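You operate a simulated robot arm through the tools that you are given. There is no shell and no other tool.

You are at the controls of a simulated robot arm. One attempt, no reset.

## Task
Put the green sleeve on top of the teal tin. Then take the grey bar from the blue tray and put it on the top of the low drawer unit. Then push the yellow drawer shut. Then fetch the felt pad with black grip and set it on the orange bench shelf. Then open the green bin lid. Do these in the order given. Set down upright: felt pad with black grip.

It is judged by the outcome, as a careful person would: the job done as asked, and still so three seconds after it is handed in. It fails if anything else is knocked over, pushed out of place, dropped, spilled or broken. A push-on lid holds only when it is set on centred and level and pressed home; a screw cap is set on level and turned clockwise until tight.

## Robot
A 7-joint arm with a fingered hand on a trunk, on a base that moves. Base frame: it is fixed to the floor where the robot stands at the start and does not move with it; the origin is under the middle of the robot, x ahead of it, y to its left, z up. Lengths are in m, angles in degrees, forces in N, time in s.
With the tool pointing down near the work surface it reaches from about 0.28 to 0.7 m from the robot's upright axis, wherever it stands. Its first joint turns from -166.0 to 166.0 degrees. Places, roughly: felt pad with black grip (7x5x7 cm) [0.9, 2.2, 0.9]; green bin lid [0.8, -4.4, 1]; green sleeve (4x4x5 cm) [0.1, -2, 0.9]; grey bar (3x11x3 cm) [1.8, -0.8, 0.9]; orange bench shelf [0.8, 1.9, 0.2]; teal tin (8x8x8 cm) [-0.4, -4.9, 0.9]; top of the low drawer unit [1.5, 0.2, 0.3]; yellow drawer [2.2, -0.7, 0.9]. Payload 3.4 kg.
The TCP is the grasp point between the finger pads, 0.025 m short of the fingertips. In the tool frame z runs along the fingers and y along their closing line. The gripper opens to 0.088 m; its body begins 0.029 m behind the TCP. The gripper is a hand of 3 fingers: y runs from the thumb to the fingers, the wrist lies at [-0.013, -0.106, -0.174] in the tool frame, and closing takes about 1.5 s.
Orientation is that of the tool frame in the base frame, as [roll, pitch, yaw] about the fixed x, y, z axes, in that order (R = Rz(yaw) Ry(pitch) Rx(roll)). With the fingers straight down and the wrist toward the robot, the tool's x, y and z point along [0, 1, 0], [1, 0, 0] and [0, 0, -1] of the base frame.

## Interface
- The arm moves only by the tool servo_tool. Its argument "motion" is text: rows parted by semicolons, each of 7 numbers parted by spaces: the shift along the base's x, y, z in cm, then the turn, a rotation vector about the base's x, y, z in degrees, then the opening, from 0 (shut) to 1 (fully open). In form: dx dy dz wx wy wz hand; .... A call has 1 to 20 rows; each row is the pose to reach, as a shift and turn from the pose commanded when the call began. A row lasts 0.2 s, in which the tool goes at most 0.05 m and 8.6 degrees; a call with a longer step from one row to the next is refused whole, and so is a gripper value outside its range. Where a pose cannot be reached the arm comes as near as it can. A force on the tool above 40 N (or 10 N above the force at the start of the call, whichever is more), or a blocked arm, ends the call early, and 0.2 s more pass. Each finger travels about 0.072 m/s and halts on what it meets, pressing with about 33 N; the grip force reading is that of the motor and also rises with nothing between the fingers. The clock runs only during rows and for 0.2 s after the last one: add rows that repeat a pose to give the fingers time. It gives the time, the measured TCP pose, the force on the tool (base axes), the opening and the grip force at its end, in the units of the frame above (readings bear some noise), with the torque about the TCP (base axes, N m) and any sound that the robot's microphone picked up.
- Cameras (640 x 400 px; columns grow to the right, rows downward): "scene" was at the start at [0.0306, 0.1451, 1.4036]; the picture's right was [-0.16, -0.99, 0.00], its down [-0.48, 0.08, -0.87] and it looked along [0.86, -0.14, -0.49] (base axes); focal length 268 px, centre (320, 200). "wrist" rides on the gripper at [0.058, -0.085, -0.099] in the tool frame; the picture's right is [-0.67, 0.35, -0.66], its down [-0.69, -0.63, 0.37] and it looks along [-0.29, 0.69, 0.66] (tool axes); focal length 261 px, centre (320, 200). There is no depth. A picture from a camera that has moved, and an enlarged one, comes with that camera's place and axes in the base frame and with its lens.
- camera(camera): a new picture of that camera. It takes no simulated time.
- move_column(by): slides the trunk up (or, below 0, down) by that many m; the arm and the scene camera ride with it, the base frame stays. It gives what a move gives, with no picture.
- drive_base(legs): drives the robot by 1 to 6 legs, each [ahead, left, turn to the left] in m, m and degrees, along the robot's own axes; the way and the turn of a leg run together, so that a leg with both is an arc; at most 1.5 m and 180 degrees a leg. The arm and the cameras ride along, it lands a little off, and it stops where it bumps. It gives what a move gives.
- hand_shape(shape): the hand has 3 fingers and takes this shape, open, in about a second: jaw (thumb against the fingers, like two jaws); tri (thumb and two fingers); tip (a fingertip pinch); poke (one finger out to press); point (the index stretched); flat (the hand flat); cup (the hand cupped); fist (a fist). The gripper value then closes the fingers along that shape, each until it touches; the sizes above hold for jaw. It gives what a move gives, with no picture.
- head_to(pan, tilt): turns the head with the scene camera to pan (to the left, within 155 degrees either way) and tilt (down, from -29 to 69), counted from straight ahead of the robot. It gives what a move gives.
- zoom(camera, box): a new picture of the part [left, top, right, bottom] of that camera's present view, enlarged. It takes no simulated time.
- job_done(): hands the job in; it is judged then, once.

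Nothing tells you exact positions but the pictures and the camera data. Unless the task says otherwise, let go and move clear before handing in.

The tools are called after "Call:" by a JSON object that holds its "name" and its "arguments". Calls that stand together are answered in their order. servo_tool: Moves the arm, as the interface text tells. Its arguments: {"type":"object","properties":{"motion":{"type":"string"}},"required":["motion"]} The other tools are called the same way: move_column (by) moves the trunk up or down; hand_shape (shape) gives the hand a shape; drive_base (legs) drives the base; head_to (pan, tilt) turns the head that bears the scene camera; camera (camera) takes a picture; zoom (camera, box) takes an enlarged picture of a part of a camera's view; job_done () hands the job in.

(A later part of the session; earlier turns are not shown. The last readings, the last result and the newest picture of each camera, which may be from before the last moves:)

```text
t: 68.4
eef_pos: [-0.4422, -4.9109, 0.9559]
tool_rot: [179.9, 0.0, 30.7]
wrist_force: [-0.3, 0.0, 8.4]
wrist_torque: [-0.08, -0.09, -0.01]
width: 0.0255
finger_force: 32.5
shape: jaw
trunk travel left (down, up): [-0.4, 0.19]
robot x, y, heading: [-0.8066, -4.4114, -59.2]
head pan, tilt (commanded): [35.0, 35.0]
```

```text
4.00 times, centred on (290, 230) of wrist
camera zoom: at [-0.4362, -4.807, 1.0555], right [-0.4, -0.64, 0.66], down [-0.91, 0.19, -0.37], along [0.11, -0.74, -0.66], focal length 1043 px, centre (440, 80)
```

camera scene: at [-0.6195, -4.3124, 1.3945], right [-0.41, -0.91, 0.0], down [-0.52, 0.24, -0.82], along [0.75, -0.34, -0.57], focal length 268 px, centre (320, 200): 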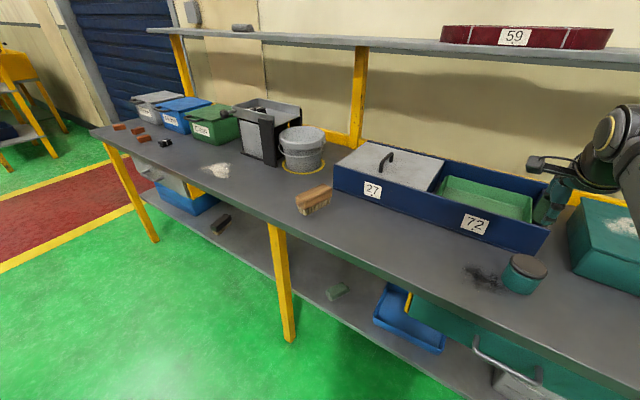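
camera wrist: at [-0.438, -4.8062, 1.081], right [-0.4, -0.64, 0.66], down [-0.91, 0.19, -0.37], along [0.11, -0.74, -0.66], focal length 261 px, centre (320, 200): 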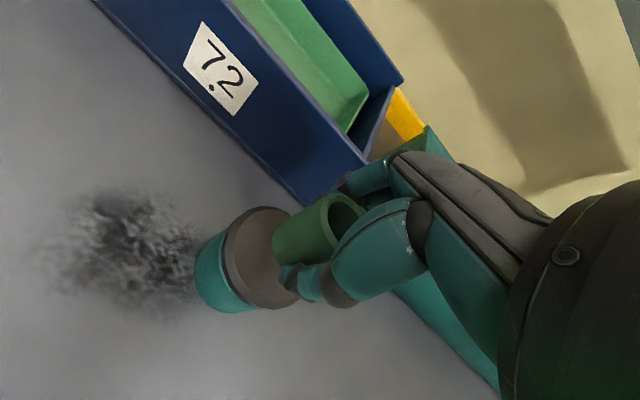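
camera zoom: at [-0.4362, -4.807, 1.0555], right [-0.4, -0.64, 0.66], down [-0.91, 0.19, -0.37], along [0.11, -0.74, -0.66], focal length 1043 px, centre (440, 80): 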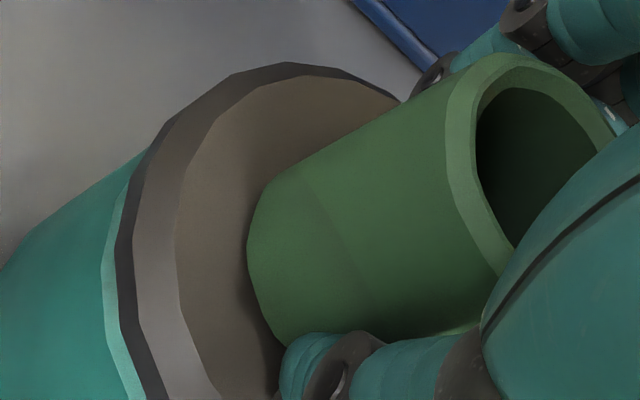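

Contact with 8 N on the lid. Opening the hand slowly, then going straight up.

Call:
{"name": "servo_tool", "arguments": {"motion": "0 0 0.05 0 0 0 0.3; 0 0 0.1 0 0 0 0.4; 0 0 0.1 0 0 0 0.5; 0 0 0.1 0 0 0 0.65; 0 0 0.1 0 0 0 0.8; 0 0 0.1 0 0 0 1; 0 0 0.1 0 0 0 1; 0 0 0.1 0 0 0 1; 0 0 0.1 0 0 0 1"}}

Call:
{"name": "camera", "arguments": {"camera": "wrist"}}

Call:
{"name": "zoom", "arguments": {"camera": "scene", "box": [485, 230, 585, 292]}}

```text
t: 70.4
eef_pos: [-0.442, -4.9111, 0.9557]
tool_rot: [-180.0, 0.0, 30.9]
wrist_force: [0.7, 0.1, -0.4]
wrist_torque: [0.02, 0.02, 0.02]
width: 0.0875
finger_force: 0.1
shape: jaw
trunk travel left (down, up): [-0.4, 0.19]
robot x, y, heading: [-0.8063, -4.4089, -59.4]
head pan, tilt (commanded): [35.0, 35.0]
```

```text
taken
camera wrist: at [-0.4362, -4.8072, 1.0554], right [-0.4, -0.64, 0.66], down [-0.91, 0.19, -0.37], along [0.11, -0.74, -0.66], focal length 261 px, centre (320, 200)
```

wrist: 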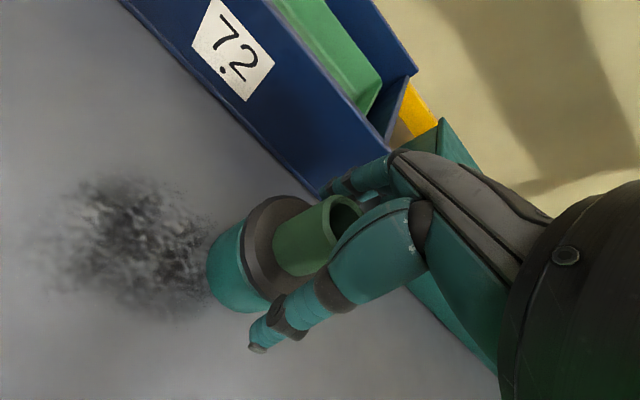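

```text
6.40 times, centred on (535, 261) of scene
camera zoom: at [-0.6196, -4.3123, 1.3945], right [-0.41, -0.91, 0.0], down [-0.52, 0.24, -0.82], along [0.75, -0.34, -0.57], focal length 1712 px, centre (-1056, -190)
```

zoom: 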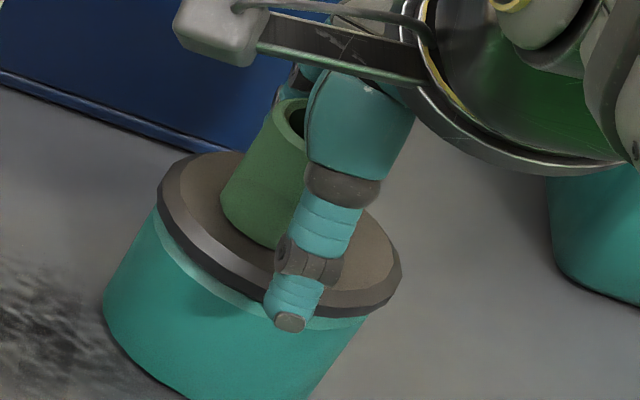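

Released. Raising straight up.

Call:
{"name": "servo_tool", "arguments": {"motion": "0 0 2 0 0 0 1; 0 0 5 0 0 0 1; 0 0 10 0 0 0 1; 0 0 15 0 0 0 1; 0 0 18 0 0 0 1; 0 0 18 0 0 0 1"}}

Call:
{"name": "zoom", "arguments": {"camera": "scene", "box": [445, 210, 605, 310]}}

Call:
{"name": "camera", "arguments": {"camera": "wrist"}}

```text
t: 71.8
eef_pos: [-0.4461, -4.9046, 1.1177]
tool_rot: [-179.9, 0.0, 30.9]
wrist_force: [0.5, -0.2, 0.8]
wrist_torque: [-0.01, 0.03, 0.01]
width: 0.0876
finger_force: 0.1
shape: jaw
out of reach, approached as far as the arm can: row 5, 6
trunk travel left (down, up): [-0.4, 0.19]
robot x, y, heading: [-0.806, -4.4086, -59.3]
head pan, tilt (commanded): [35.0, 35.0]
```

```text
4.00 times, centred on (525, 260) of scene
camera zoom: at [-0.6196, -4.3122, 1.3945], right [-0.41, -0.91, 0.0], down [-0.52, 0.24, -0.82], along [0.75, -0.34, -0.57], focal length 1070 px, centre (-500, -40)
```

zoom: 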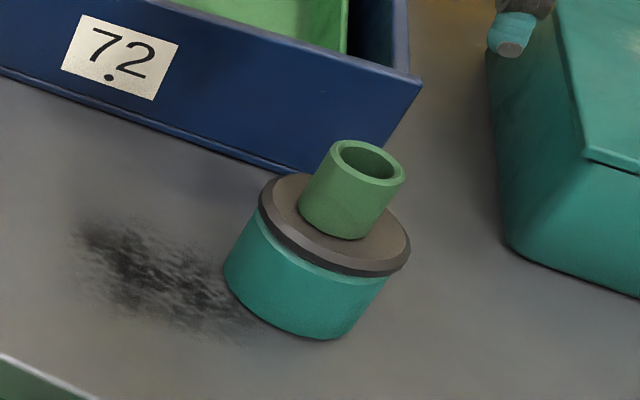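

```text
taken
camera wrist: at [-0.44, -4.8007, 1.217], right [-0.4, -0.64, 0.66], down [-0.91, 0.19, -0.37], along [0.11, -0.74, -0.66], focal length 261 px, centre (320, 200)
```

wrist: 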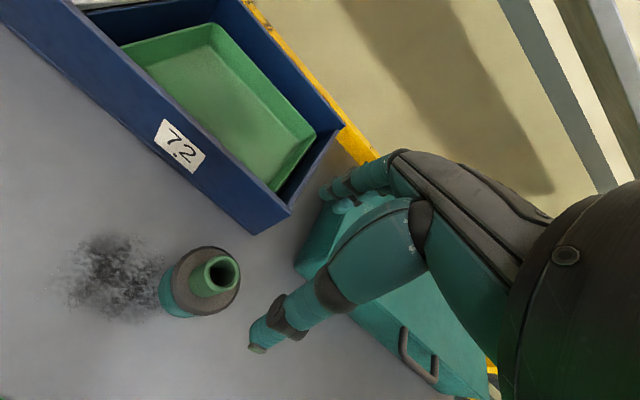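

The sleeve sits upright on the tin. Retracting the arm a bit and backing away, then heading to the grey table with the blue tray.

Call:
{"name": "servo_tool", "arguments": {"motion": "-1.5 2.6 0 0 0 0 1; -3 5.2 0 0 0 0 1; -5 8.6 0 0 0 0 1; -7 12 0 0 0 0 1; -7 12 0 0 0 0 1"}}

Call:
{"name": "drive_base", "arguments": {"legs": [[-0.7, 0, 0]]}}

Call:
{"name": "head_to", "arguments": {"pan": 110, "tilt": 20}}

Call:
{"name": "camera", "arguments": {"camera": "scene"}}

```text
t: 73.0
eef_pos: [-0.5151, -4.7832, 1.114]
tool_rot: [179.9, 0.0, 30.6]
wrist_force: [-0.3, 0.2, -0.5]
wrist_torque: [0.01, 0.0, -0.01]
width: 0.0876
finger_force: 0.0
shape: jaw
trunk travel left (down, up): [-0.4, 0.19]
robot x, y, heading: [-0.8085, -4.411, -59.3]
head pan, tilt (commanded): [35.0, 35.0]
```

```text
t: 76.9
eef_pos: [-0.8707, -4.1819, 1.1131]
tool_rot: [179.9, 0.1, 31.7]
wrist_force: [0.7, -0.1, -0.5]
wrist_torque: [0.01, 0.03, -0.02]
width: 0.0876
finger_force: 0.0
shape: jaw
trunk travel left (down, up): [-0.4, 0.19]
robot x, y, heading: [-1.167, -3.8145, -58.2]
head pan, tilt (commanded): [35.0, 35.0]
```

```text
t: 78.3
eef_pos: [-0.8712, -4.1821, 1.1138]
tool_rot: [-179.9, 0.0, 31.8]
wrist_force: [-0.5, -0.5, 0.1]
wrist_torque: [-0.02, -0.02, 0.0]
width: 0.0878
finger_force: 0.0
shape: jaw
trunk travel left (down, up): [-0.4, 0.19]
robot x, y, heading: [-1.1705, -3.8124, -58.4]
head pan, tilt (commanded): [110.0, 20.0]
```

```text
taken
camera scene: at [-1.0057, -3.6049, 1.4183], right [0.78, -0.62, 0.0], down [-0.21, -0.27, -0.94], along [0.58, 0.74, -0.34], focal length 268 px, centre (320, 200)
```

scene: 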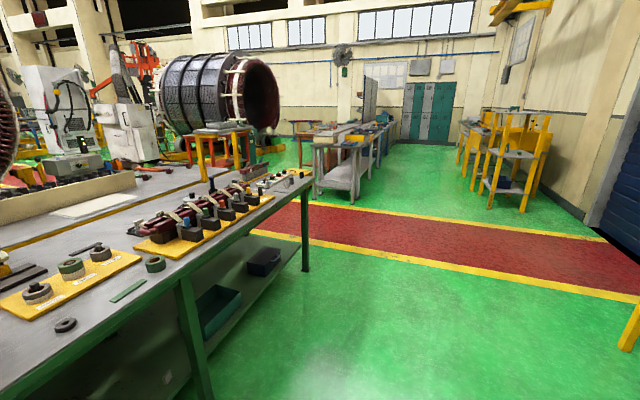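

Next I'll strafe along the passage to the corridor behind the grey table, turn to face it, and look for the blue tray and yellow drawer.

Call:
{"name": "drive_base", "arguments": {"legs": [[0, 1.5, 0], [0, 1.5, 0], [0, 0, 179], [0.1, -1.0, 0]]}}

Call:
{"name": "head_to", "arguments": {"pan": 0, "tilt": 30}}

Call:
{"name": "camera", "arguments": {"camera": "scene"}}

```text
t: 105.0
eef_pos: [2.0499, -1.3204, 1.1135]
tool_rot: [-180.0, 0.0, -154.8]
wrist_force: [-1.3, -0.3, 0.3]
wrist_torque: [-0.01, -0.03, -0.01]
width: 0.0876
finger_force: 0.1
shape: jaw
trunk travel left (down, up): [-0.4, 0.19]
robot x, y, heading: [2.2991, -1.7162, 115.3]
head pan, tilt (commanded): [110.0, 20.0]
```

```text
t: 106.9
eef_pos: [2.0497, -1.3193, 1.1151]
tool_rot: [180.0, 0.0, -154.8]
wrist_force: [0.1, 0.1, 0.5]
wrist_torque: [0.01, -0.02, 0.01]
width: 0.0876
finger_force: 0.0
shape: jaw
trunk travel left (down, up): [-0.4, 0.19]
robot x, y, heading: [2.3021, -1.7198, 115.0]
head pan, tilt (commanded): [0.0, 30.0]
```

```text
taken
camera scene: at [2.1463, -1.7573, 1.4023], right [0.91, 0.43, 0.0], down [0.21, -0.45, -0.87], along [-0.37, 0.78, -0.5], focal length 268 px, centre (320, 200)
```

scene: 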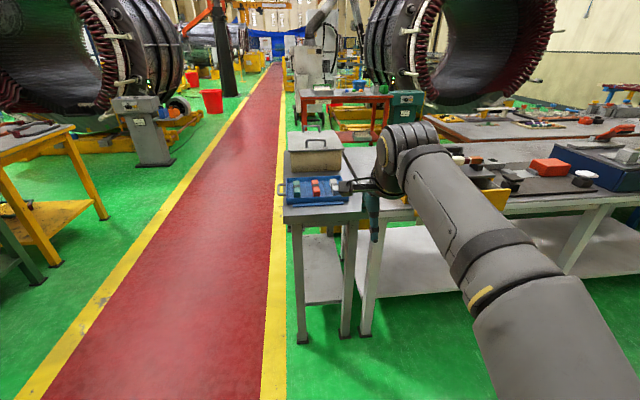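

The blue tray with coloured bars is at (318,190), on a small stand at the table's near end. Zooming.

Call:
{"name": "zoom", "arguments": {"camera": "scene", "box": [260, 140, 420, 240]}}

Call:
{"name": "camera", "arguments": {"camera": "wrist"}}

Call:
{"name": "head_to", "arguments": {"pan": -30, "tilt": 30}}

Call:
{"name": "camera", "arguments": {"camera": "scene"}}

```text
4.00 times, centred on (340, 190) of scene
camera zoom: at [2.1463, -1.7573, 1.4023], right [0.91, 0.43, 0.0], down [0.21, -0.45, -0.87], along [-0.37, 0.78, -0.5], focal length 1070 px, centre (240, 240)
```

zoom: 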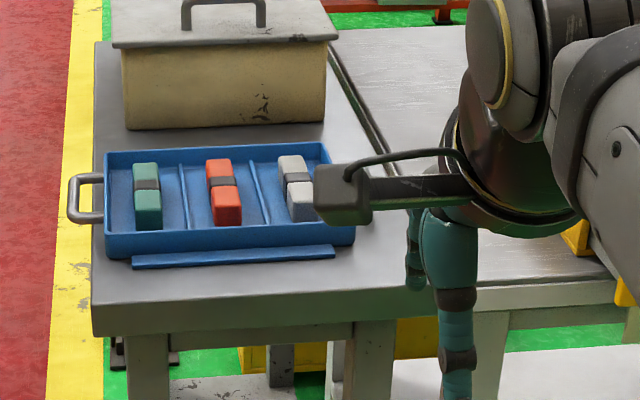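

```text
taken
camera wrist: at [2.0323, -1.4206, 1.2138], right [0.46, 0.6, 0.66], down [0.89, -0.28, -0.37], along [-0.04, 0.75, -0.66], focal length 261 px, centre (320, 200)
```

wrist: 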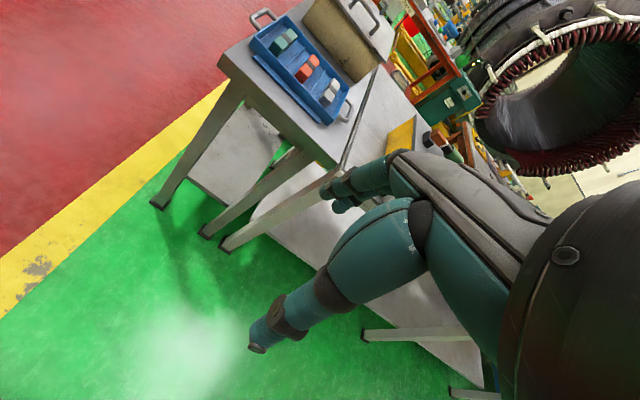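

```text
t: 107.8
eef_pos: [2.0494, -1.3201, 1.1143]
tool_rot: [-180.0, 0.0, -154.9]
wrist_force: [-0.6, -0.7, -0.7]
wrist_torque: [0.01, -0.02, -0.01]
width: 0.0875
finger_force: 0.1
shape: jaw
trunk travel left (down, up): [-0.4, 0.19]
robot x, y, heading: [2.3021, -1.7198, 115.1]
head pan, tilt (commanded): [-30.0, 30.0]
```

```text
taken
camera scene: at [2.1923, -1.749, 1.4023], right [1.0, -0.08, 0.0], down [-0.04, -0.5, -0.87], along [0.07, 0.86, -0.5], focal length 268 px, centre (320, 200)
```

scene: 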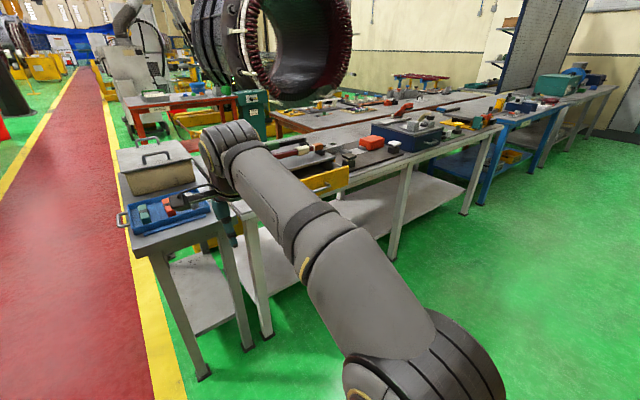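

The grey bar is in the right compartment of the blue tray, about (1.78,-0.81), lying along my viewing direction. Approaching from the red aisle lets the jaw close across its width, so I'll move there and face the stand's end.

Call:
{"name": "drive_base", "arguments": {"legs": [[0, 1.0, 0], [0.87, 0, 0], [0, 0, -84.5]]}}

Call:
{"name": "head_to", "arguments": {"pan": 0, "tilt": 35}}

Call:
{"name": "camera", "arguments": {"camera": "scene"}}

Call:
{"name": "camera", "arguments": {"camera": "wrist"}}

```text
t: 120.6
eef_pos: [1.4186, -1.0678, 1.1131]
tool_rot: [-180.0, 0.0, 121.6]
wrist_force: [-0.3, -0.1, 0.0]
wrist_torque: [0.01, 0.06, 0.0]
width: 0.0876
finger_force: 0.0
shape: jaw
trunk travel left (down, up): [-0.4, 0.19]
robot x, y, heading: [1.0487, -1.3635, 31.6]
head pan, tilt (commanded): [-30.0, 30.0]
```

```text
t: 121.5
eef_pos: [1.4181, -1.0685, 1.1136]
tool_rot: [179.9, 0.0, 121.6]
wrist_force: [-0.4, -0.7, -0.6]
wrist_torque: [-0.01, 0.0, 0.01]
width: 0.0879
finger_force: 0.1
shape: jaw
trunk travel left (down, up): [-0.4, 0.19]
robot x, y, heading: [1.0474, -1.3646, 31.3]
head pan, tilt (commanded): [0.0, 35.0]
```

```text
taken
camera scene: at [0.9913, -1.2121, 1.3945], right [0.52, -0.85, 0.0], down [-0.49, -0.3, -0.82], along [0.7, 0.43, -0.57], focal length 268 px, centre (320, 200)
```

scene: 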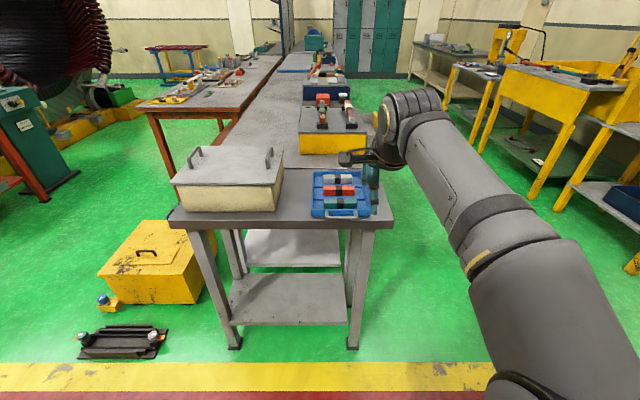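

```text
taken
camera wrist: at [1.3146, -1.062, 1.2138], right [0.65, -0.39, 0.66], down [-0.18, -0.91, -0.37], along [0.74, 0.12, -0.66], focal length 261 px, centre (320, 200)
```

wrist: 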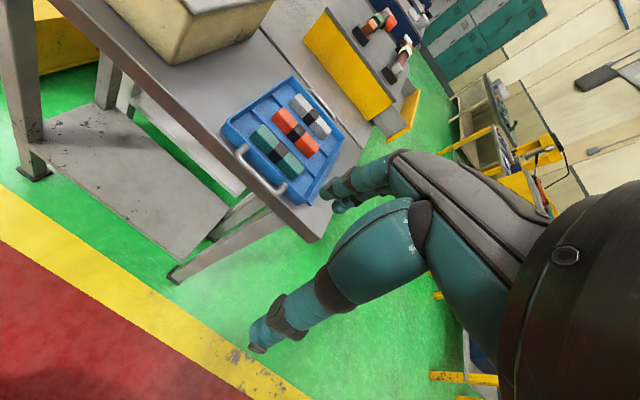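

Good view: grey bar is farthest in the tray. Zooming for details.

Call:
{"name": "zoom", "arguments": {"camera": "wrist", "box": [200, 60, 360, 160]}}

Call:
{"name": "zoom", "arguments": {"camera": "scene", "box": [260, 130, 420, 230]}}

```text
4.00 times, centred on (280, 110) of wrist
camera zoom: at [1.3146, -1.062, 1.2138], right [0.65, -0.39, 0.66], down [-0.18, -0.91, -0.37], along [0.74, 0.12, -0.66], focal length 1043 px, centre (480, 560)
```

zoom: 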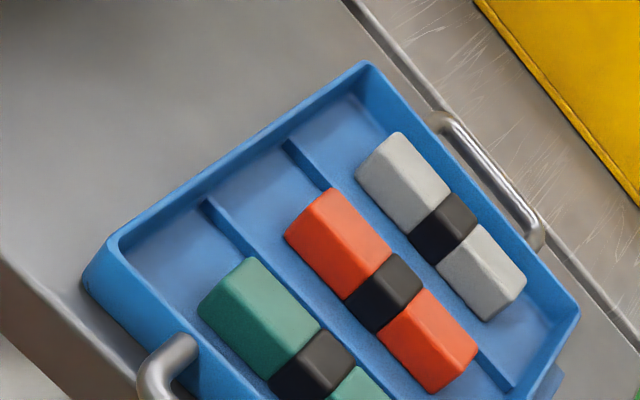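

```text
4.00 times, centred on (340, 180) of scene
camera zoom: at [0.9913, -1.2121, 1.3945], right [0.52, -0.85, 0.0], down [-0.49, -0.3, -0.82], along [0.7, 0.43, -0.57], focal length 1070 px, centre (240, 280)
```

zoom: 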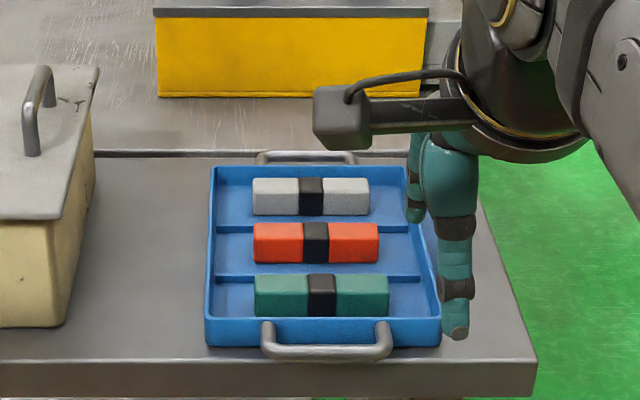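

The bar's centre is about (1.776,-0.811), top z≈0.885. Driving forward 0.3 m.

Call:
{"name": "drive_base", "arguments": {"legs": [[0.3, 0.0, -0.7]]}}

Call:
{"name": "camera", "arguments": {"camera": "wrist"}}

Call:
{"name": "camera", "arguments": {"camera": "scene"}}

```text
t: 123.6
eef_pos: [1.6751, -0.9163, 1.1152]
tool_rot: [-179.9, 0.0, 120.9]
wrist_force: [0.2, 0.6, -0.2]
wrist_torque: [0.01, -0.02, -0.03]
width: 0.0878
finger_force: 0.0
shape: jaw
trunk travel left (down, up): [-0.4, 0.19]
robot x, y, heading: [1.301, -1.2101, 30.9]
head pan, tilt (commanded): [0.0, 35.0]
```

```text
taken
camera wrist: at [1.5715, -0.9109, 1.2137], right [0.64, -0.4, 0.66], down [-0.19, -0.91, -0.37], along [0.74, 0.11, -0.66], focal length 261 px, centre (320, 200)
```

wrist: 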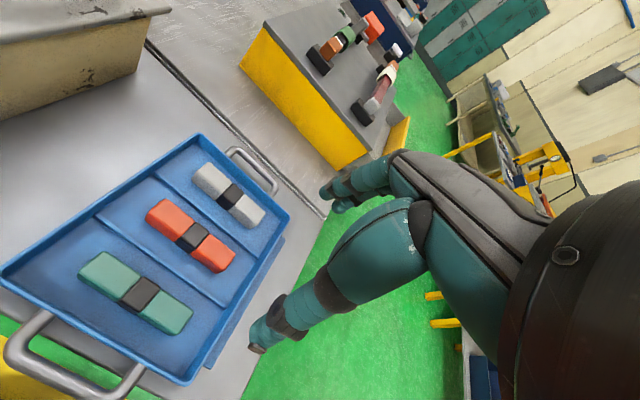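

```text
taken
camera scene: at [1.2465, -1.0573, 1.3945], right [0.51, -0.86, 0.0], down [-0.49, -0.3, -0.82], along [0.7, 0.42, -0.57], focal length 268 px, centre (320, 200)
```

scene: 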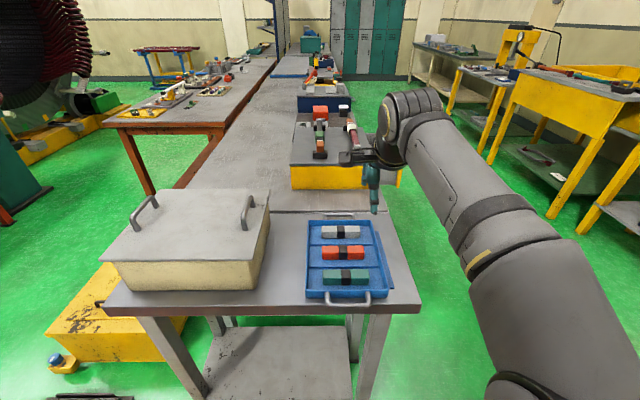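

Call:
{"name": "zoom", "arguments": {"camera": "wrist", "box": [150, 130, 310, 230]}}

Call:
{"name": "zoom", "arguments": {"camera": "scene", "box": [270, 200, 430, 300]}}

```text
4.00 times, centred on (230, 180) of wrist
camera zoom: at [1.5715, -0.9109, 1.2137], right [0.64, -0.4, 0.66], down [-0.19, -0.91, -0.37], along [0.74, 0.11, -0.66], focal length 1043 px, centre (680, 280)
```

zoom: 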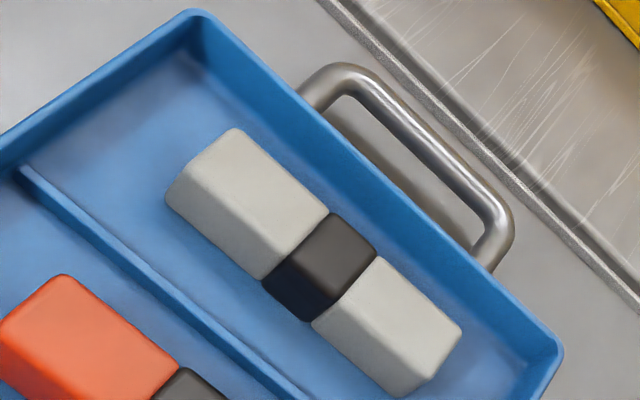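

```text
4.00 times, centred on (350, 250) of scene
camera zoom: at [1.2465, -1.0573, 1.3945], right [0.51, -0.86, 0.0], down [-0.49, -0.3, -0.82], along [0.7, 0.42, -0.57], focal length 1070 px, centre (200, 0)
```

zoom: 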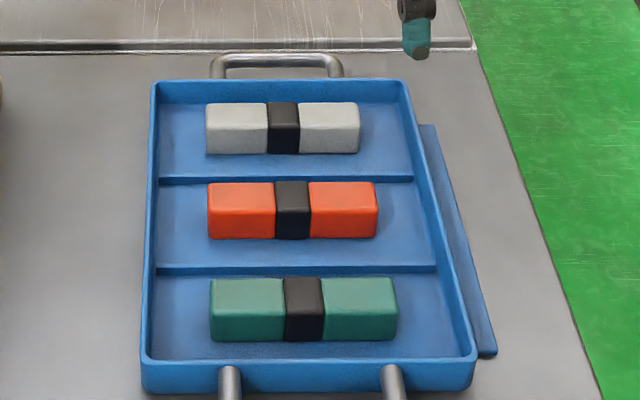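

The bar's centre is about (1.772,-0.811), top ≈0.89, with ~3.3 cm between it and the far tray wall, so I'll use a partial opening. Moving above it.

Call:
{"name": "servo_tool", "arguments": {"motion": "2.5 2.6 0 0 0 0 0.9; 5 5.2 0 0 0 0 0.8; 7.4 7.9 0 0 0 0 0.7; 9.7 10.5 0 0 0 0 0.6; 9.7 10.5 -5 0 0 0 0.55; 9.7 10.5 -10 0 0 0 0.55; 9.7 10.5 -14 0 0 0 0.55; 9.7 10.5 -14 0 0 0 0.55; 9.7 10.5 -14 0 0 0 0.55"}}

Call:
{"name": "camera", "arguments": {"camera": "wrist"}}

Call:
{"name": "zoom", "arguments": {"camera": "scene", "box": [270, 180, 430, 280]}}

```text
t: 125.6
eef_pos: [1.7698, -0.8122, 0.9724]
tool_rot: [180.0, 0.0, 121.0]
wrist_force: [-0.3, 0.4, -0.1]
wrist_torque: [0.02, -0.01, 0.0]
width: 0.0485
finger_force: 0.0
shape: jaw
trunk travel left (down, up): [-0.4, 0.19]
robot x, y, heading: [1.3021, -1.2092, 31.3]
head pan, tilt (commanded): [0.0, 35.0]
```

```text
taken
camera wrist: at [1.6663, -0.8055, 1.0726], right [0.64, -0.4, 0.66], down [-0.19, -0.91, -0.37], along [0.74, 0.11, -0.66], focal length 261 px, centre (320, 200)
```

wrist: 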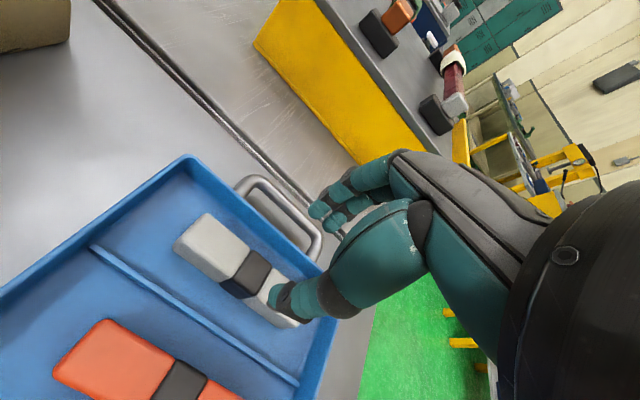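

```text
4.00 times, centred on (350, 230) of scene
camera zoom: at [1.2463, -1.0574, 1.3945], right [0.51, -0.86, 0.0], down [-0.49, -0.3, -0.82], along [0.7, 0.42, -0.57], focal length 1070 px, centre (200, 80)
```

zoom: 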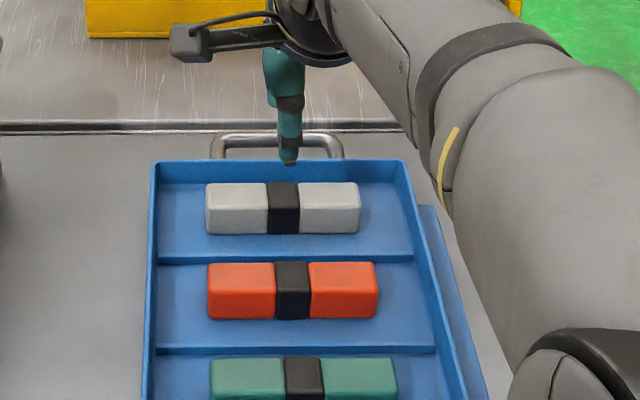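

Call:
{"name": "zoom", "arguments": {"camera": "wrist", "box": [160, 190, 340, 340]}}

```text
2.67 times, centred on (250, 265) of wrist
camera zoom: at [1.6663, -0.8055, 1.0726], right [0.64, -0.4, 0.66], down [-0.19, -0.91, -0.37], along [0.74, 0.11, -0.66], focal length 695 px, centre (507, 27)
```

zoom: 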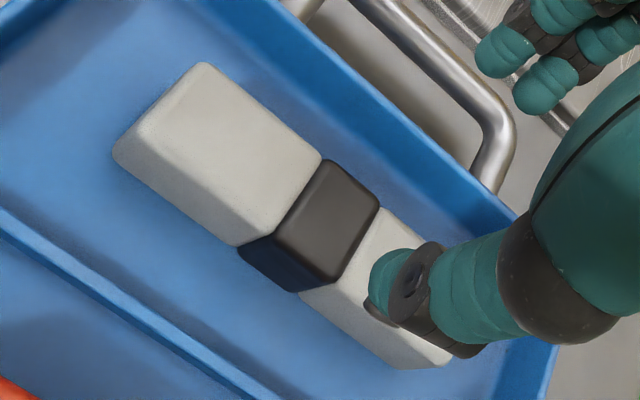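

The tool is centred on the bar. Descending partway to check finger clearance.

Call:
{"name": "servo_tool", "arguments": {"motion": "0.1 0 -3 0 0 0 0.55; 0.1 0 -5.5 0 0 0 0.55; 0.1 0 -5.5 0 0 0 0.55"}}

Call:
{"name": "camera", "arguments": {"camera": "wrist"}}

Call:
{"name": "zoom", "arguments": {"camera": "scene", "box": [290, 190, 390, 252]}}

```text
t: 126.4
eef_pos: [1.7721, -0.8106, 0.9189]
tool_rot: [-180.0, 0.0, 120.9]
wrist_force: [0.3, -0.6, 0.3]
wrist_torque: [0.02, 0.0, -0.01]
width: 0.0487
finger_force: 0.0
shape: jaw
trunk travel left (down, up): [-0.4, 0.19]
robot x, y, heading: [1.3014, -1.2085, 30.9]
head pan, tilt (commanded): [0.0, 35.0]
```

```text
taken
camera wrist: at [1.6696, -0.8047, 1.0196], right [0.64, -0.4, 0.66], down [-0.19, -0.91, -0.37], along [0.74, 0.11, -0.66], focal length 261 px, centre (320, 200)
```

wrist: 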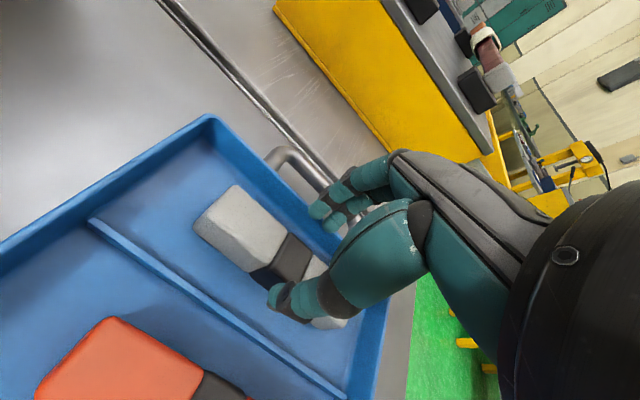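

```text
6.40 times, centred on (340, 221) of scene
camera zoom: at [1.2464, -1.0573, 1.3945], right [0.51, -0.86, 0.0], down [-0.49, -0.3, -0.82], along [0.7, 0.42, -0.57], focal length 1712 px, centre (192, 66)
```

zoom: 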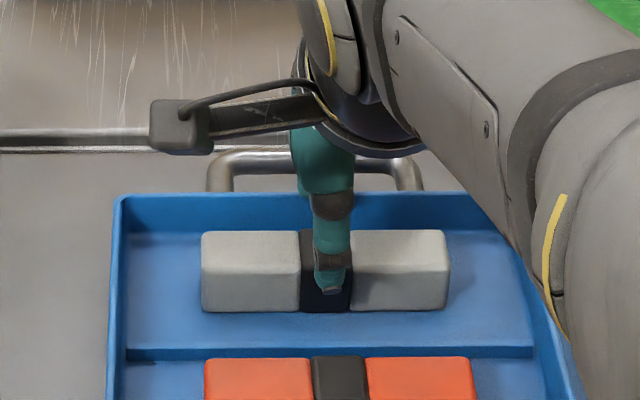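

Call:
{"name": "zoom", "arguments": {"camera": "wrist", "box": [220, 150, 400, 330]}}

```text
2.22 times, centred on (310, 240) of wrist
camera zoom: at [1.6696, -0.8047, 1.0196], right [0.64, -0.4, 0.66], down [-0.19, -0.91, -0.37], along [0.74, 0.11, -0.66], focal length 579 px, centre (342, 111)
```

zoom: 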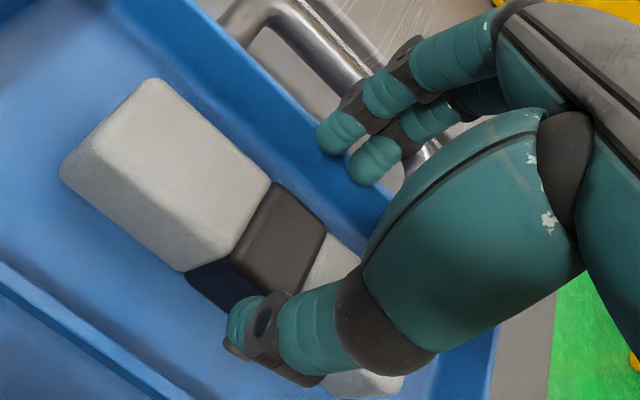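

Fingers will fit between the bar and tray wall. Descending the rest and closing.

Call:
{"name": "servo_tool", "arguments": {"motion": "0 0 -1 0 0 0 0.55; 0 0 -2 0 0 0 0.55; 0 0 -2.5 0 0 0 0.55; 0 0 -2.5 0 0 0 0.55; 0 0 -2.5 0 0 0 0.4; 0 0 -2.5 0 0 0 0.25; 0 0 -2.5 0 0 0 0.1; 0 0 -2.5 0 0 0 0.05; 0 0 -2.5 0 0 0 0.05; 0 0 -2.5 0 0 0 0.05"}}

Call:
{"name": "zoom", "arguments": {"camera": "wrist", "box": [180, 150, 400, 330]}}

Call:
{"name": "zoom", "arguments": {"camera": "scene", "box": [290, 190, 390, 252]}}

```text
t: 127.3
eef_pos: [1.7724, -0.8117, 0.9032]
tool_rot: [178.8, -0.3, 121.1]
wrist_force: [-5.6, -3.7, 19.9]
wrist_torque: [0.17, -0.61, -0.1]
width: 0.0462
finger_force: 0.1
shape: jaw
trunk travel left (down, up): [-0.4, 0.19]
robot x, y, heading: [1.3028, -1.2112, 30.9]
head pan, tilt (commanded): [0.0, 35.0]
stopped in row 4: the force on the tool passed its limit at 42 N (the readings are from after the stop); the commanded pose is now the measured one
```

```text
2.22 times, centred on (290, 240) of wrist
camera zoom: at [1.6676, -0.8064, 1.002], right [0.63, -0.4, 0.66], down [-0.18, -0.91, -0.38], along [0.75, 0.13, -0.64], focal length 579 px, centre (387, 111)
```

zoom: 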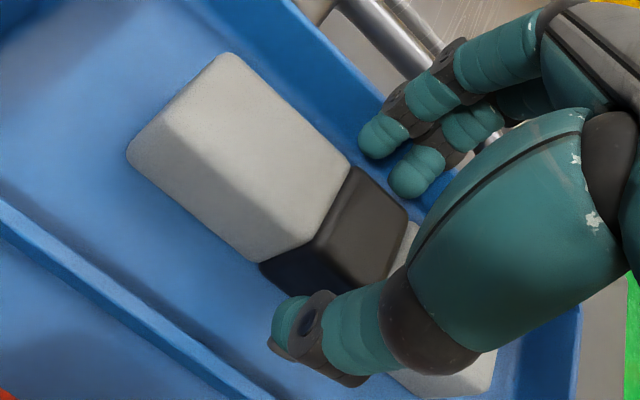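

```text
6.40 times, centred on (340, 221) of scene
camera zoom: at [1.2435, -1.0596, 1.3946], right [0.51, -0.86, 0.0], down [-0.49, -0.29, -0.82], along [0.7, 0.42, -0.57], focal length 1712 px, centre (192, 66)
```

zoom: 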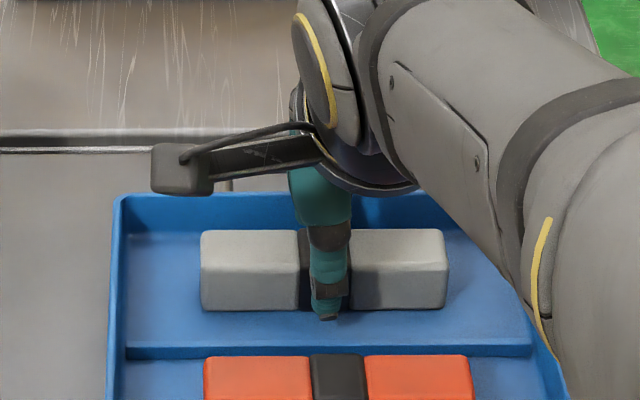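

The far fingers caught the tray's rim (force pushed back and up). I'll raise, straighten the slight tilt, narrow the opening and shift a few mm toward me.

Call:
{"name": "servo_tool", "arguments": {"motion": "0 0 1.2 -0.9 0.9 0 0.55; 0 0 2.4 -0.9 0.9 0 0.5; -0.3 -0.15 2.4 -0.9 0.9 0 0.48; -0.3 -0.15 2.4 -0.9 0.9 0 0.48; -0.3 -0.15 2.4 -0.9 0.9 0 0.48"}}

Call:
{"name": "camera", "arguments": {"camera": "wrist"}}

Call:
{"name": "zoom", "arguments": {"camera": "wrist", "box": [180, 150, 400, 330]}}

Call:
{"name": "zoom", "arguments": {"camera": "scene", "box": [270, 180, 430, 280]}}

```text
t: 128.5
eef_pos: [1.7718, -0.8126, 0.9225]
tool_rot: [-179.6, 0.2, 121.1]
wrist_force: [0.1, 0.3, 0.3]
wrist_torque: [-0.02, 0.03, -0.03]
width: 0.0425
finger_force: 0.1
shape: jaw
trunk travel left (down, up): [-0.4, 0.19]
robot x, y, heading: [1.3054, -1.21, 31.1]
head pan, tilt (commanded): [0.0, 35.0]
```

```text
taken
camera wrist: at [1.6693, -0.8054, 1.023], right [0.65, -0.39, 0.65], down [-0.19, -0.91, -0.36], along [0.74, 0.11, -0.67], focal length 261 px, centre (320, 200)
```

wrist: 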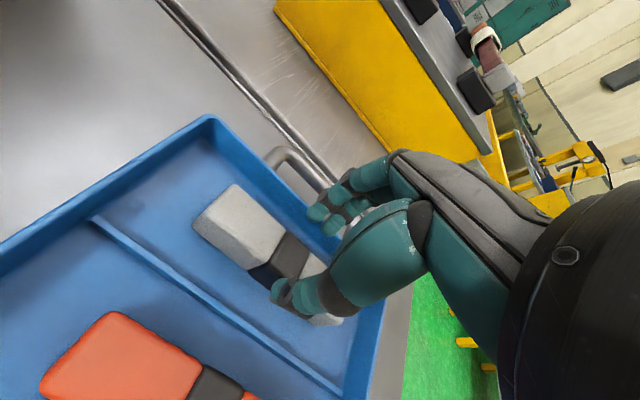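

```text
2.22 times, centred on (290, 240) of wrist
camera zoom: at [1.6693, -0.8054, 1.023], right [0.65, -0.39, 0.65], down [-0.19, -0.91, -0.36], along [0.74, 0.11, -0.67], focal length 579 px, centre (387, 111)
```

zoom: 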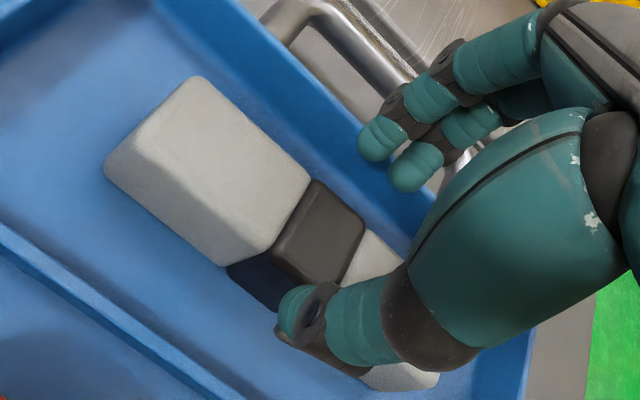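

```text
4.00 times, centred on (350, 230) of scene
camera zoom: at [1.2463, -1.0574, 1.3945], right [0.51, -0.86, 0.0], down [-0.49, -0.3, -0.82], along [0.7, 0.42, -0.57], focal length 1070 px, centre (200, 80)
```

zoom: 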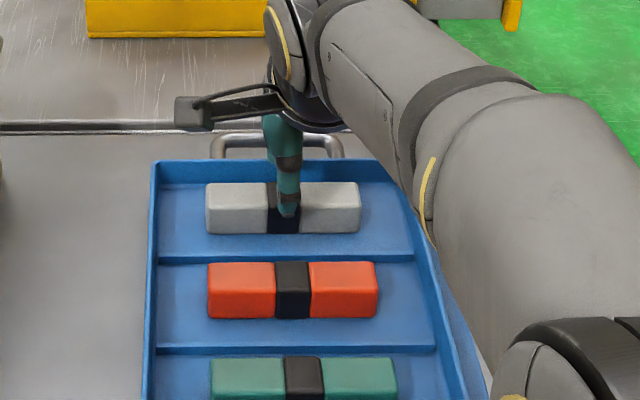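

The bar is directly beneath the TCP; I'll shift 3 mm toward me and descend with the narrower opening.

Call:
{"name": "servo_tool", "arguments": {"motion": "-0.26 -0.15 0 0 0 0 0.48; -0.26 -0.15 -1 0 0 0 0.48; -0.26 -0.15 -1.6 0 0 0 0.48; -0.26 -0.15 -2.1 0 0 0 0.48; -0.26 -0.15 -2.1 0 0 0 0.48"}}

Call:
{"name": "zoom", "arguments": {"camera": "wrist", "box": [180, 150, 400, 330]}}

Call:
{"name": "zoom", "arguments": {"camera": "scene", "box": [290, 190, 390, 252]}}

```text
t: 129.7
eef_pos: [1.7689, -0.8132, 0.9028]
tool_rot: [-179.6, 0.2, 121.2]
wrist_force: [-2.4, -1.4, 1.9]
wrist_torque: [0.01, -0.03, 0.01]
width: 0.0415
finger_force: 0.1
shape: jaw
trunk travel left (down, up): [-0.4, 0.19]
robot x, y, heading: [1.3026, -1.2134, 31.1]
head pan, tilt (commanded): [0.0, 35.0]
```

```text
2.22 times, centred on (290, 240) of wrist
camera zoom: at [1.6654, -0.8063, 1.0027], right [0.65, -0.39, 0.65], down [-0.19, -0.91, -0.36], along [0.74, 0.11, -0.67], focal length 579 px, centre (387, 111)
```

zoom: 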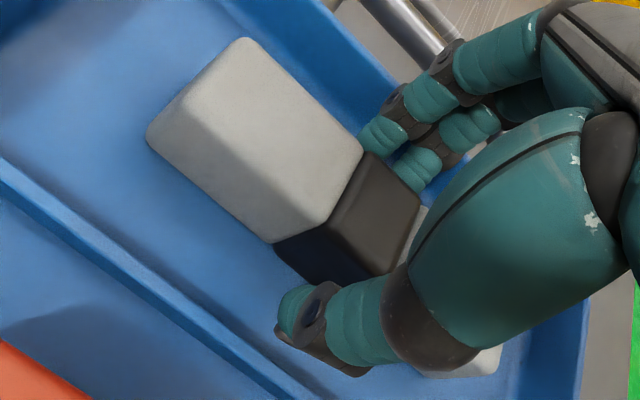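

```text
6.40 times, centred on (340, 221) of scene
camera zoom: at [1.2458, -1.0577, 1.3945], right [0.51, -0.86, 0.0], down [-0.49, -0.29, -0.82], along [0.7, 0.42, -0.57], focal length 1712 px, centre (192, 66)
```

zoom: 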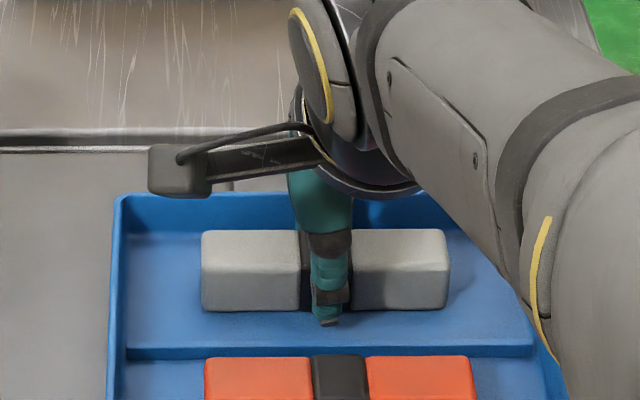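

The fingers are now between bar and wall with almost no force. Narrowing slightly, descending a little more, then closing.

Call:
{"name": "servo_tool", "arguments": {"motion": "0 0 0 0 0 0 0.44; 0 0 -0.4 0 0 0 0.42; 0 0 -0.8 0 0 0 0.42; 0 0 -0.8 0 0 0 0.42"}}

Call:
{"name": "zoom", "arguments": {"camera": "wrist", "box": [180, 150, 400, 330]}}

```text
t: 130.7
eef_pos: [1.7681, -0.8131, 0.8947]
tool_rot: [-179.7, 0.1, 121.1]
wrist_force: [-3.2, -2.3, 2.9]
wrist_torque: [0.03, -0.15, -0.05]
width: 0.0366
finger_force: 0.0
shape: jaw
trunk travel left (down, up): [-0.4, 0.19]
robot x, y, heading: [1.2989, -1.2074, 31.0]
head pan, tilt (commanded): [0.0, 35.0]
```

```text
2.22 times, centred on (290, 240) of wrist
camera zoom: at [1.6649, -0.8063, 0.9955], right [0.65, -0.39, 0.66], down [-0.19, -0.91, -0.36], along [0.74, 0.11, -0.66], focal length 579 px, centre (387, 111)
```

zoom: 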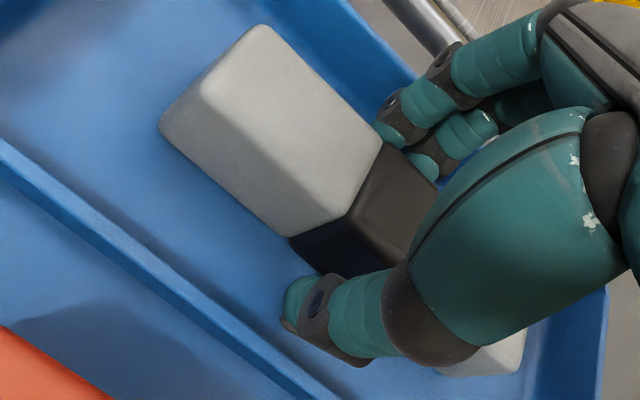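

Good depth now. Closing on the bar.

Call:
{"name": "servo_tool", "arguments": {"motion": "0 0 0 0 0 0 0.3; 0 0 0 0 0 0 0.2; 0 0 0 0 0 0 0.1; 0 0 0 0 0 0 0.05; 0 0 0 0 0 0 0.05; 0 0 0 0 0 0 0.05"}}

Call:
{"name": "zoom", "arguments": {"camera": "wrist", "box": [180, 150, 400, 330]}}

Call:
{"name": "zoom", "arguments": {"camera": "scene", "box": [270, 180, 430, 280]}}

```text
t: 132.1
eef_pos: [1.7687, -0.8132, 0.8945]
tool_rot: [-179.6, 0.1, 121.1]
wrist_force: [-0.7, -0.3, -0.3]
wrist_torque: [0.01, -0.02, 0.02]
width: 0.0232
finger_force: 32.8
shape: jaw
trunk travel left (down, up): [-0.4, 0.19]
robot x, y, heading: [1.3024, -1.2084, 31.0]
head pan, tilt (commanded): [0.0, 35.0]
```

```text
2.22 times, centred on (290, 240) of wrist
camera zoom: at [1.6656, -0.8058, 0.9948], right [0.65, -0.39, 0.65], down [-0.19, -0.91, -0.36], along [0.74, 0.11, -0.67], focal length 579 px, centre (387, 111)
```

zoom: 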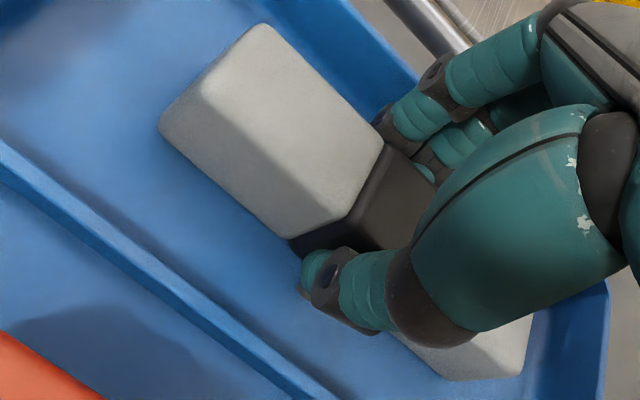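

```text
4.00 times, centred on (350, 230) of scene
camera zoom: at [1.2464, -1.0573, 1.3945], right [0.51, -0.86, 0.0], down [-0.49, -0.3, -0.82], along [0.7, 0.42, -0.57], focal length 1070 px, centre (200, 80)
```

zoom: 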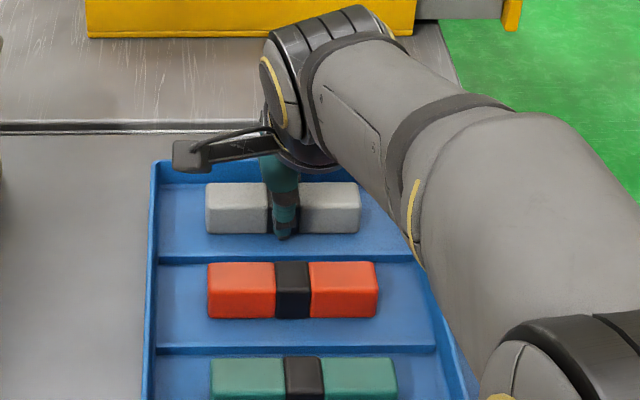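

Gripped. Lifting slowly and checking.

Call:
{"name": "servo_tool", "arguments": {"motion": "0 0 1 0 0 0 0.05; 0 0 2.5 0 0 0 0.05; 0 0 5 0 0 0 0.05; 0 0 9 0 0 0 0.05; 0 0 13 0 0 0 0.05; 0 0 17 0 0 0 0.05; 0 0 20 0 0 0 0.05; 0 0 20 0 0 0 0.05"}}

Call:
{"name": "camera", "arguments": {"camera": "wrist"}}

Call:
{"name": "camera", "arguments": {"camera": "scene"}}

```text
t: 133.9
eef_pos: [1.7676, -0.8147, 1.0977]
tool_rot: [-179.4, 0.1, 121.1]
wrist_force: [0.4, 0.9, -2.0]
wrist_torque: [0.02, 0.0, -0.01]
width: 0.0228
finger_force: 32.8
shape: jaw
trunk travel left (down, up): [-0.4, 0.19]
robot x, y, heading: [1.2996, -1.2062, 30.7]
head pan, tilt (commanded): [0.0, 35.0]
```

```text
taken
camera wrist: at [1.6653, -0.8081, 1.198], right [0.65, -0.39, 0.65], down [-0.19, -0.91, -0.36], along [0.74, 0.11, -0.67], focal length 261 px, centre (320, 200)
```

wrist: 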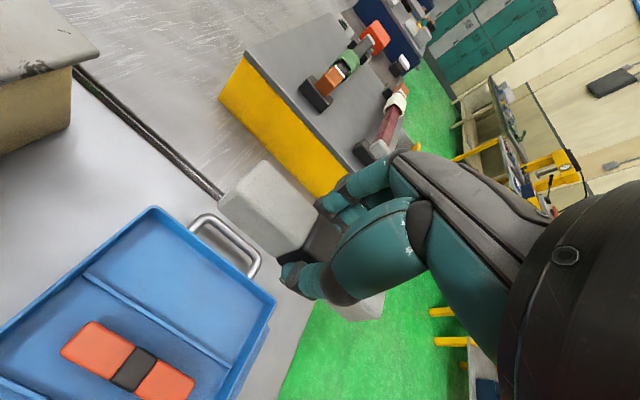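

```text
taken
camera scene: at [1.2464, -1.0573, 1.3945], right [0.51, -0.86, 0.0], down [-0.49, -0.3, -0.82], along [0.7, 0.42, -0.57], focal length 268 px, centre (320, 200)
```

scene: 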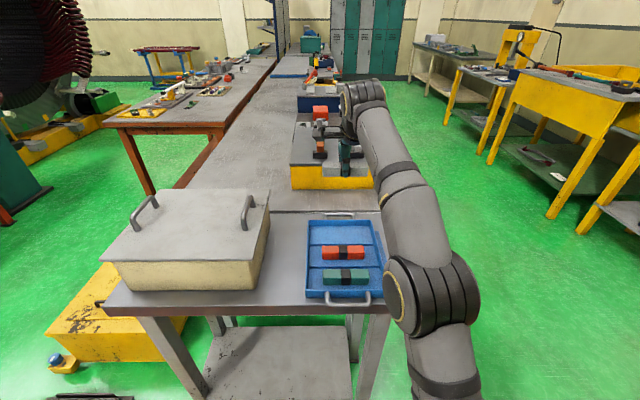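

Bar is held. Before moving to the low drawer unit, let me look down to learn the base's footprint and see the floor around.

Call:
{"name": "head_to", "arguments": {"pan": 0, "tilt": 69}}

Call:
{"name": "camera", "arguments": {"camera": "scene"}}

Call:
{"name": "head_to", "arguments": {"pan": 60, "tilt": 45}}

Call:
{"name": "camera", "arguments": {"camera": "scene"}}

```text
t: 134.9
eef_pos: [1.7682, -0.8152, 1.0977]
tool_rot: [-179.6, 0.3, 121.1]
wrist_force: [-0.1, -1.2, -1.6]
wrist_torque: [0.01, -0.03, -0.02]
width: 0.023
finger_force: 32.4
shape: jaw
trunk travel left (down, up): [-0.4, 0.19]
robot x, y, heading: [1.3017, -1.2105, 31.3]
head pan, tilt (commanded): [0.0, 68.8]
```

```text
taken
camera scene: at [1.2189, -1.0738, 1.3509], right [0.51, -0.86, 0.0], down [-0.8, -0.48, -0.36], along [0.31, 0.19, -0.93], focal length 268 px, centre (320, 200)
```

scene: 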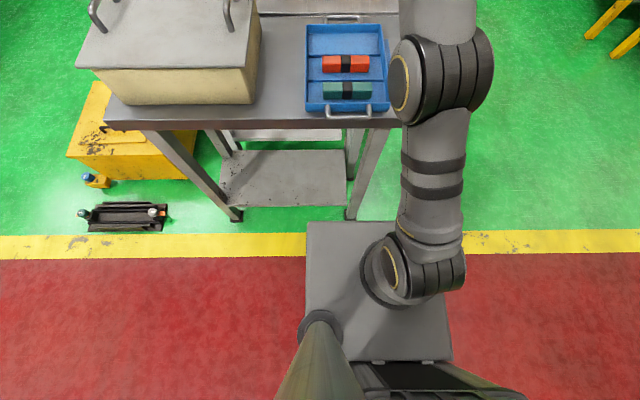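

```text
t: 136.2
eef_pos: [1.7674, -0.8153, 1.0983]
tool_rot: [-179.6, 0.1, 121.0]
wrist_force: [-0.4, 0.1, -1.8]
wrist_torque: [0.02, 0.02, 0.02]
width: 0.023
finger_force: 32.8
shape: jaw
trunk travel left (down, up): [-0.4, 0.19]
robot x, y, heading: [1.2978, -1.2086, 31.1]
head pan, tilt (commanded): [60.0, 45.0]
```

```text
taken
camera scene: at [1.1696, -1.0213, 1.3796], right [1.0, 0.02, 0.0], down [0.01, -0.71, -0.71], along [-0.01, 0.71, -0.71], focal length 268 px, centre (320, 200)
```

scene: 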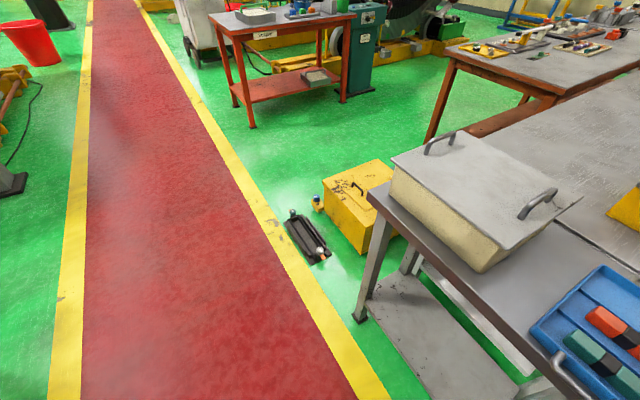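

The base is roughly ±0.3 m. The low yellow unit lies past a dark fixture on the floor. I'll back off, move along the aisle and view the unit from its other side.

Call:
{"name": "drive_base", "arguments": {"legs": [[-0.45, 0, 0], [0, 1.4, 0], [0, 0.5, 0]]}}

Call:
{"name": "head_to", "arguments": {"pan": -20, "tilt": 40}}

Call:
{"name": "camera", "arguments": {"camera": "scene"}}

```text
t: 148.0
eef_pos: [0.4292, 0.5815, 1.0964]
tool_rot: [-179.6, 0.1, 120.1]
wrist_force: [0.6, 0.9, -1.2]
wrist_torque: [0.03, 0.01, -0.02]
width: 0.0234
finger_force: 33.3
shape: jaw
trunk travel left (down, up): [-0.4, 0.19]
robot x, y, heading: [-0.0435, 0.1981, 29.9]
head pan, tilt (commanded): [60.0, 45.0]
```

```text
t: 149.6
eef_pos: [0.4291, 0.5821, 1.0964]
tool_rot: [-179.6, 0.2, 120.0]
wrist_force: [-0.7, 0.1, -1.5]
wrist_torque: [-0.02, 0.0, -0.02]
width: 0.0228
finger_force: 33.0
shape: jaw
trunk travel left (down, up): [-0.4, 0.19]
robot x, y, heading: [-0.0446, 0.199, 29.9]
head pan, tilt (commanded): [-20.0, 40.0]
```

```text
taken
camera scene: at [-0.0893, 0.3209, 1.3869], right [0.17, -0.99, 0.0], down [-0.63, -0.11, -0.77], along [0.75, 0.13, -0.64], focal length 268 px, centre (320, 200)
```

scene: 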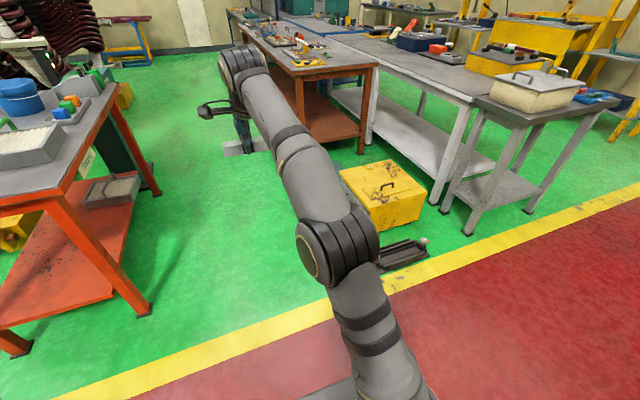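

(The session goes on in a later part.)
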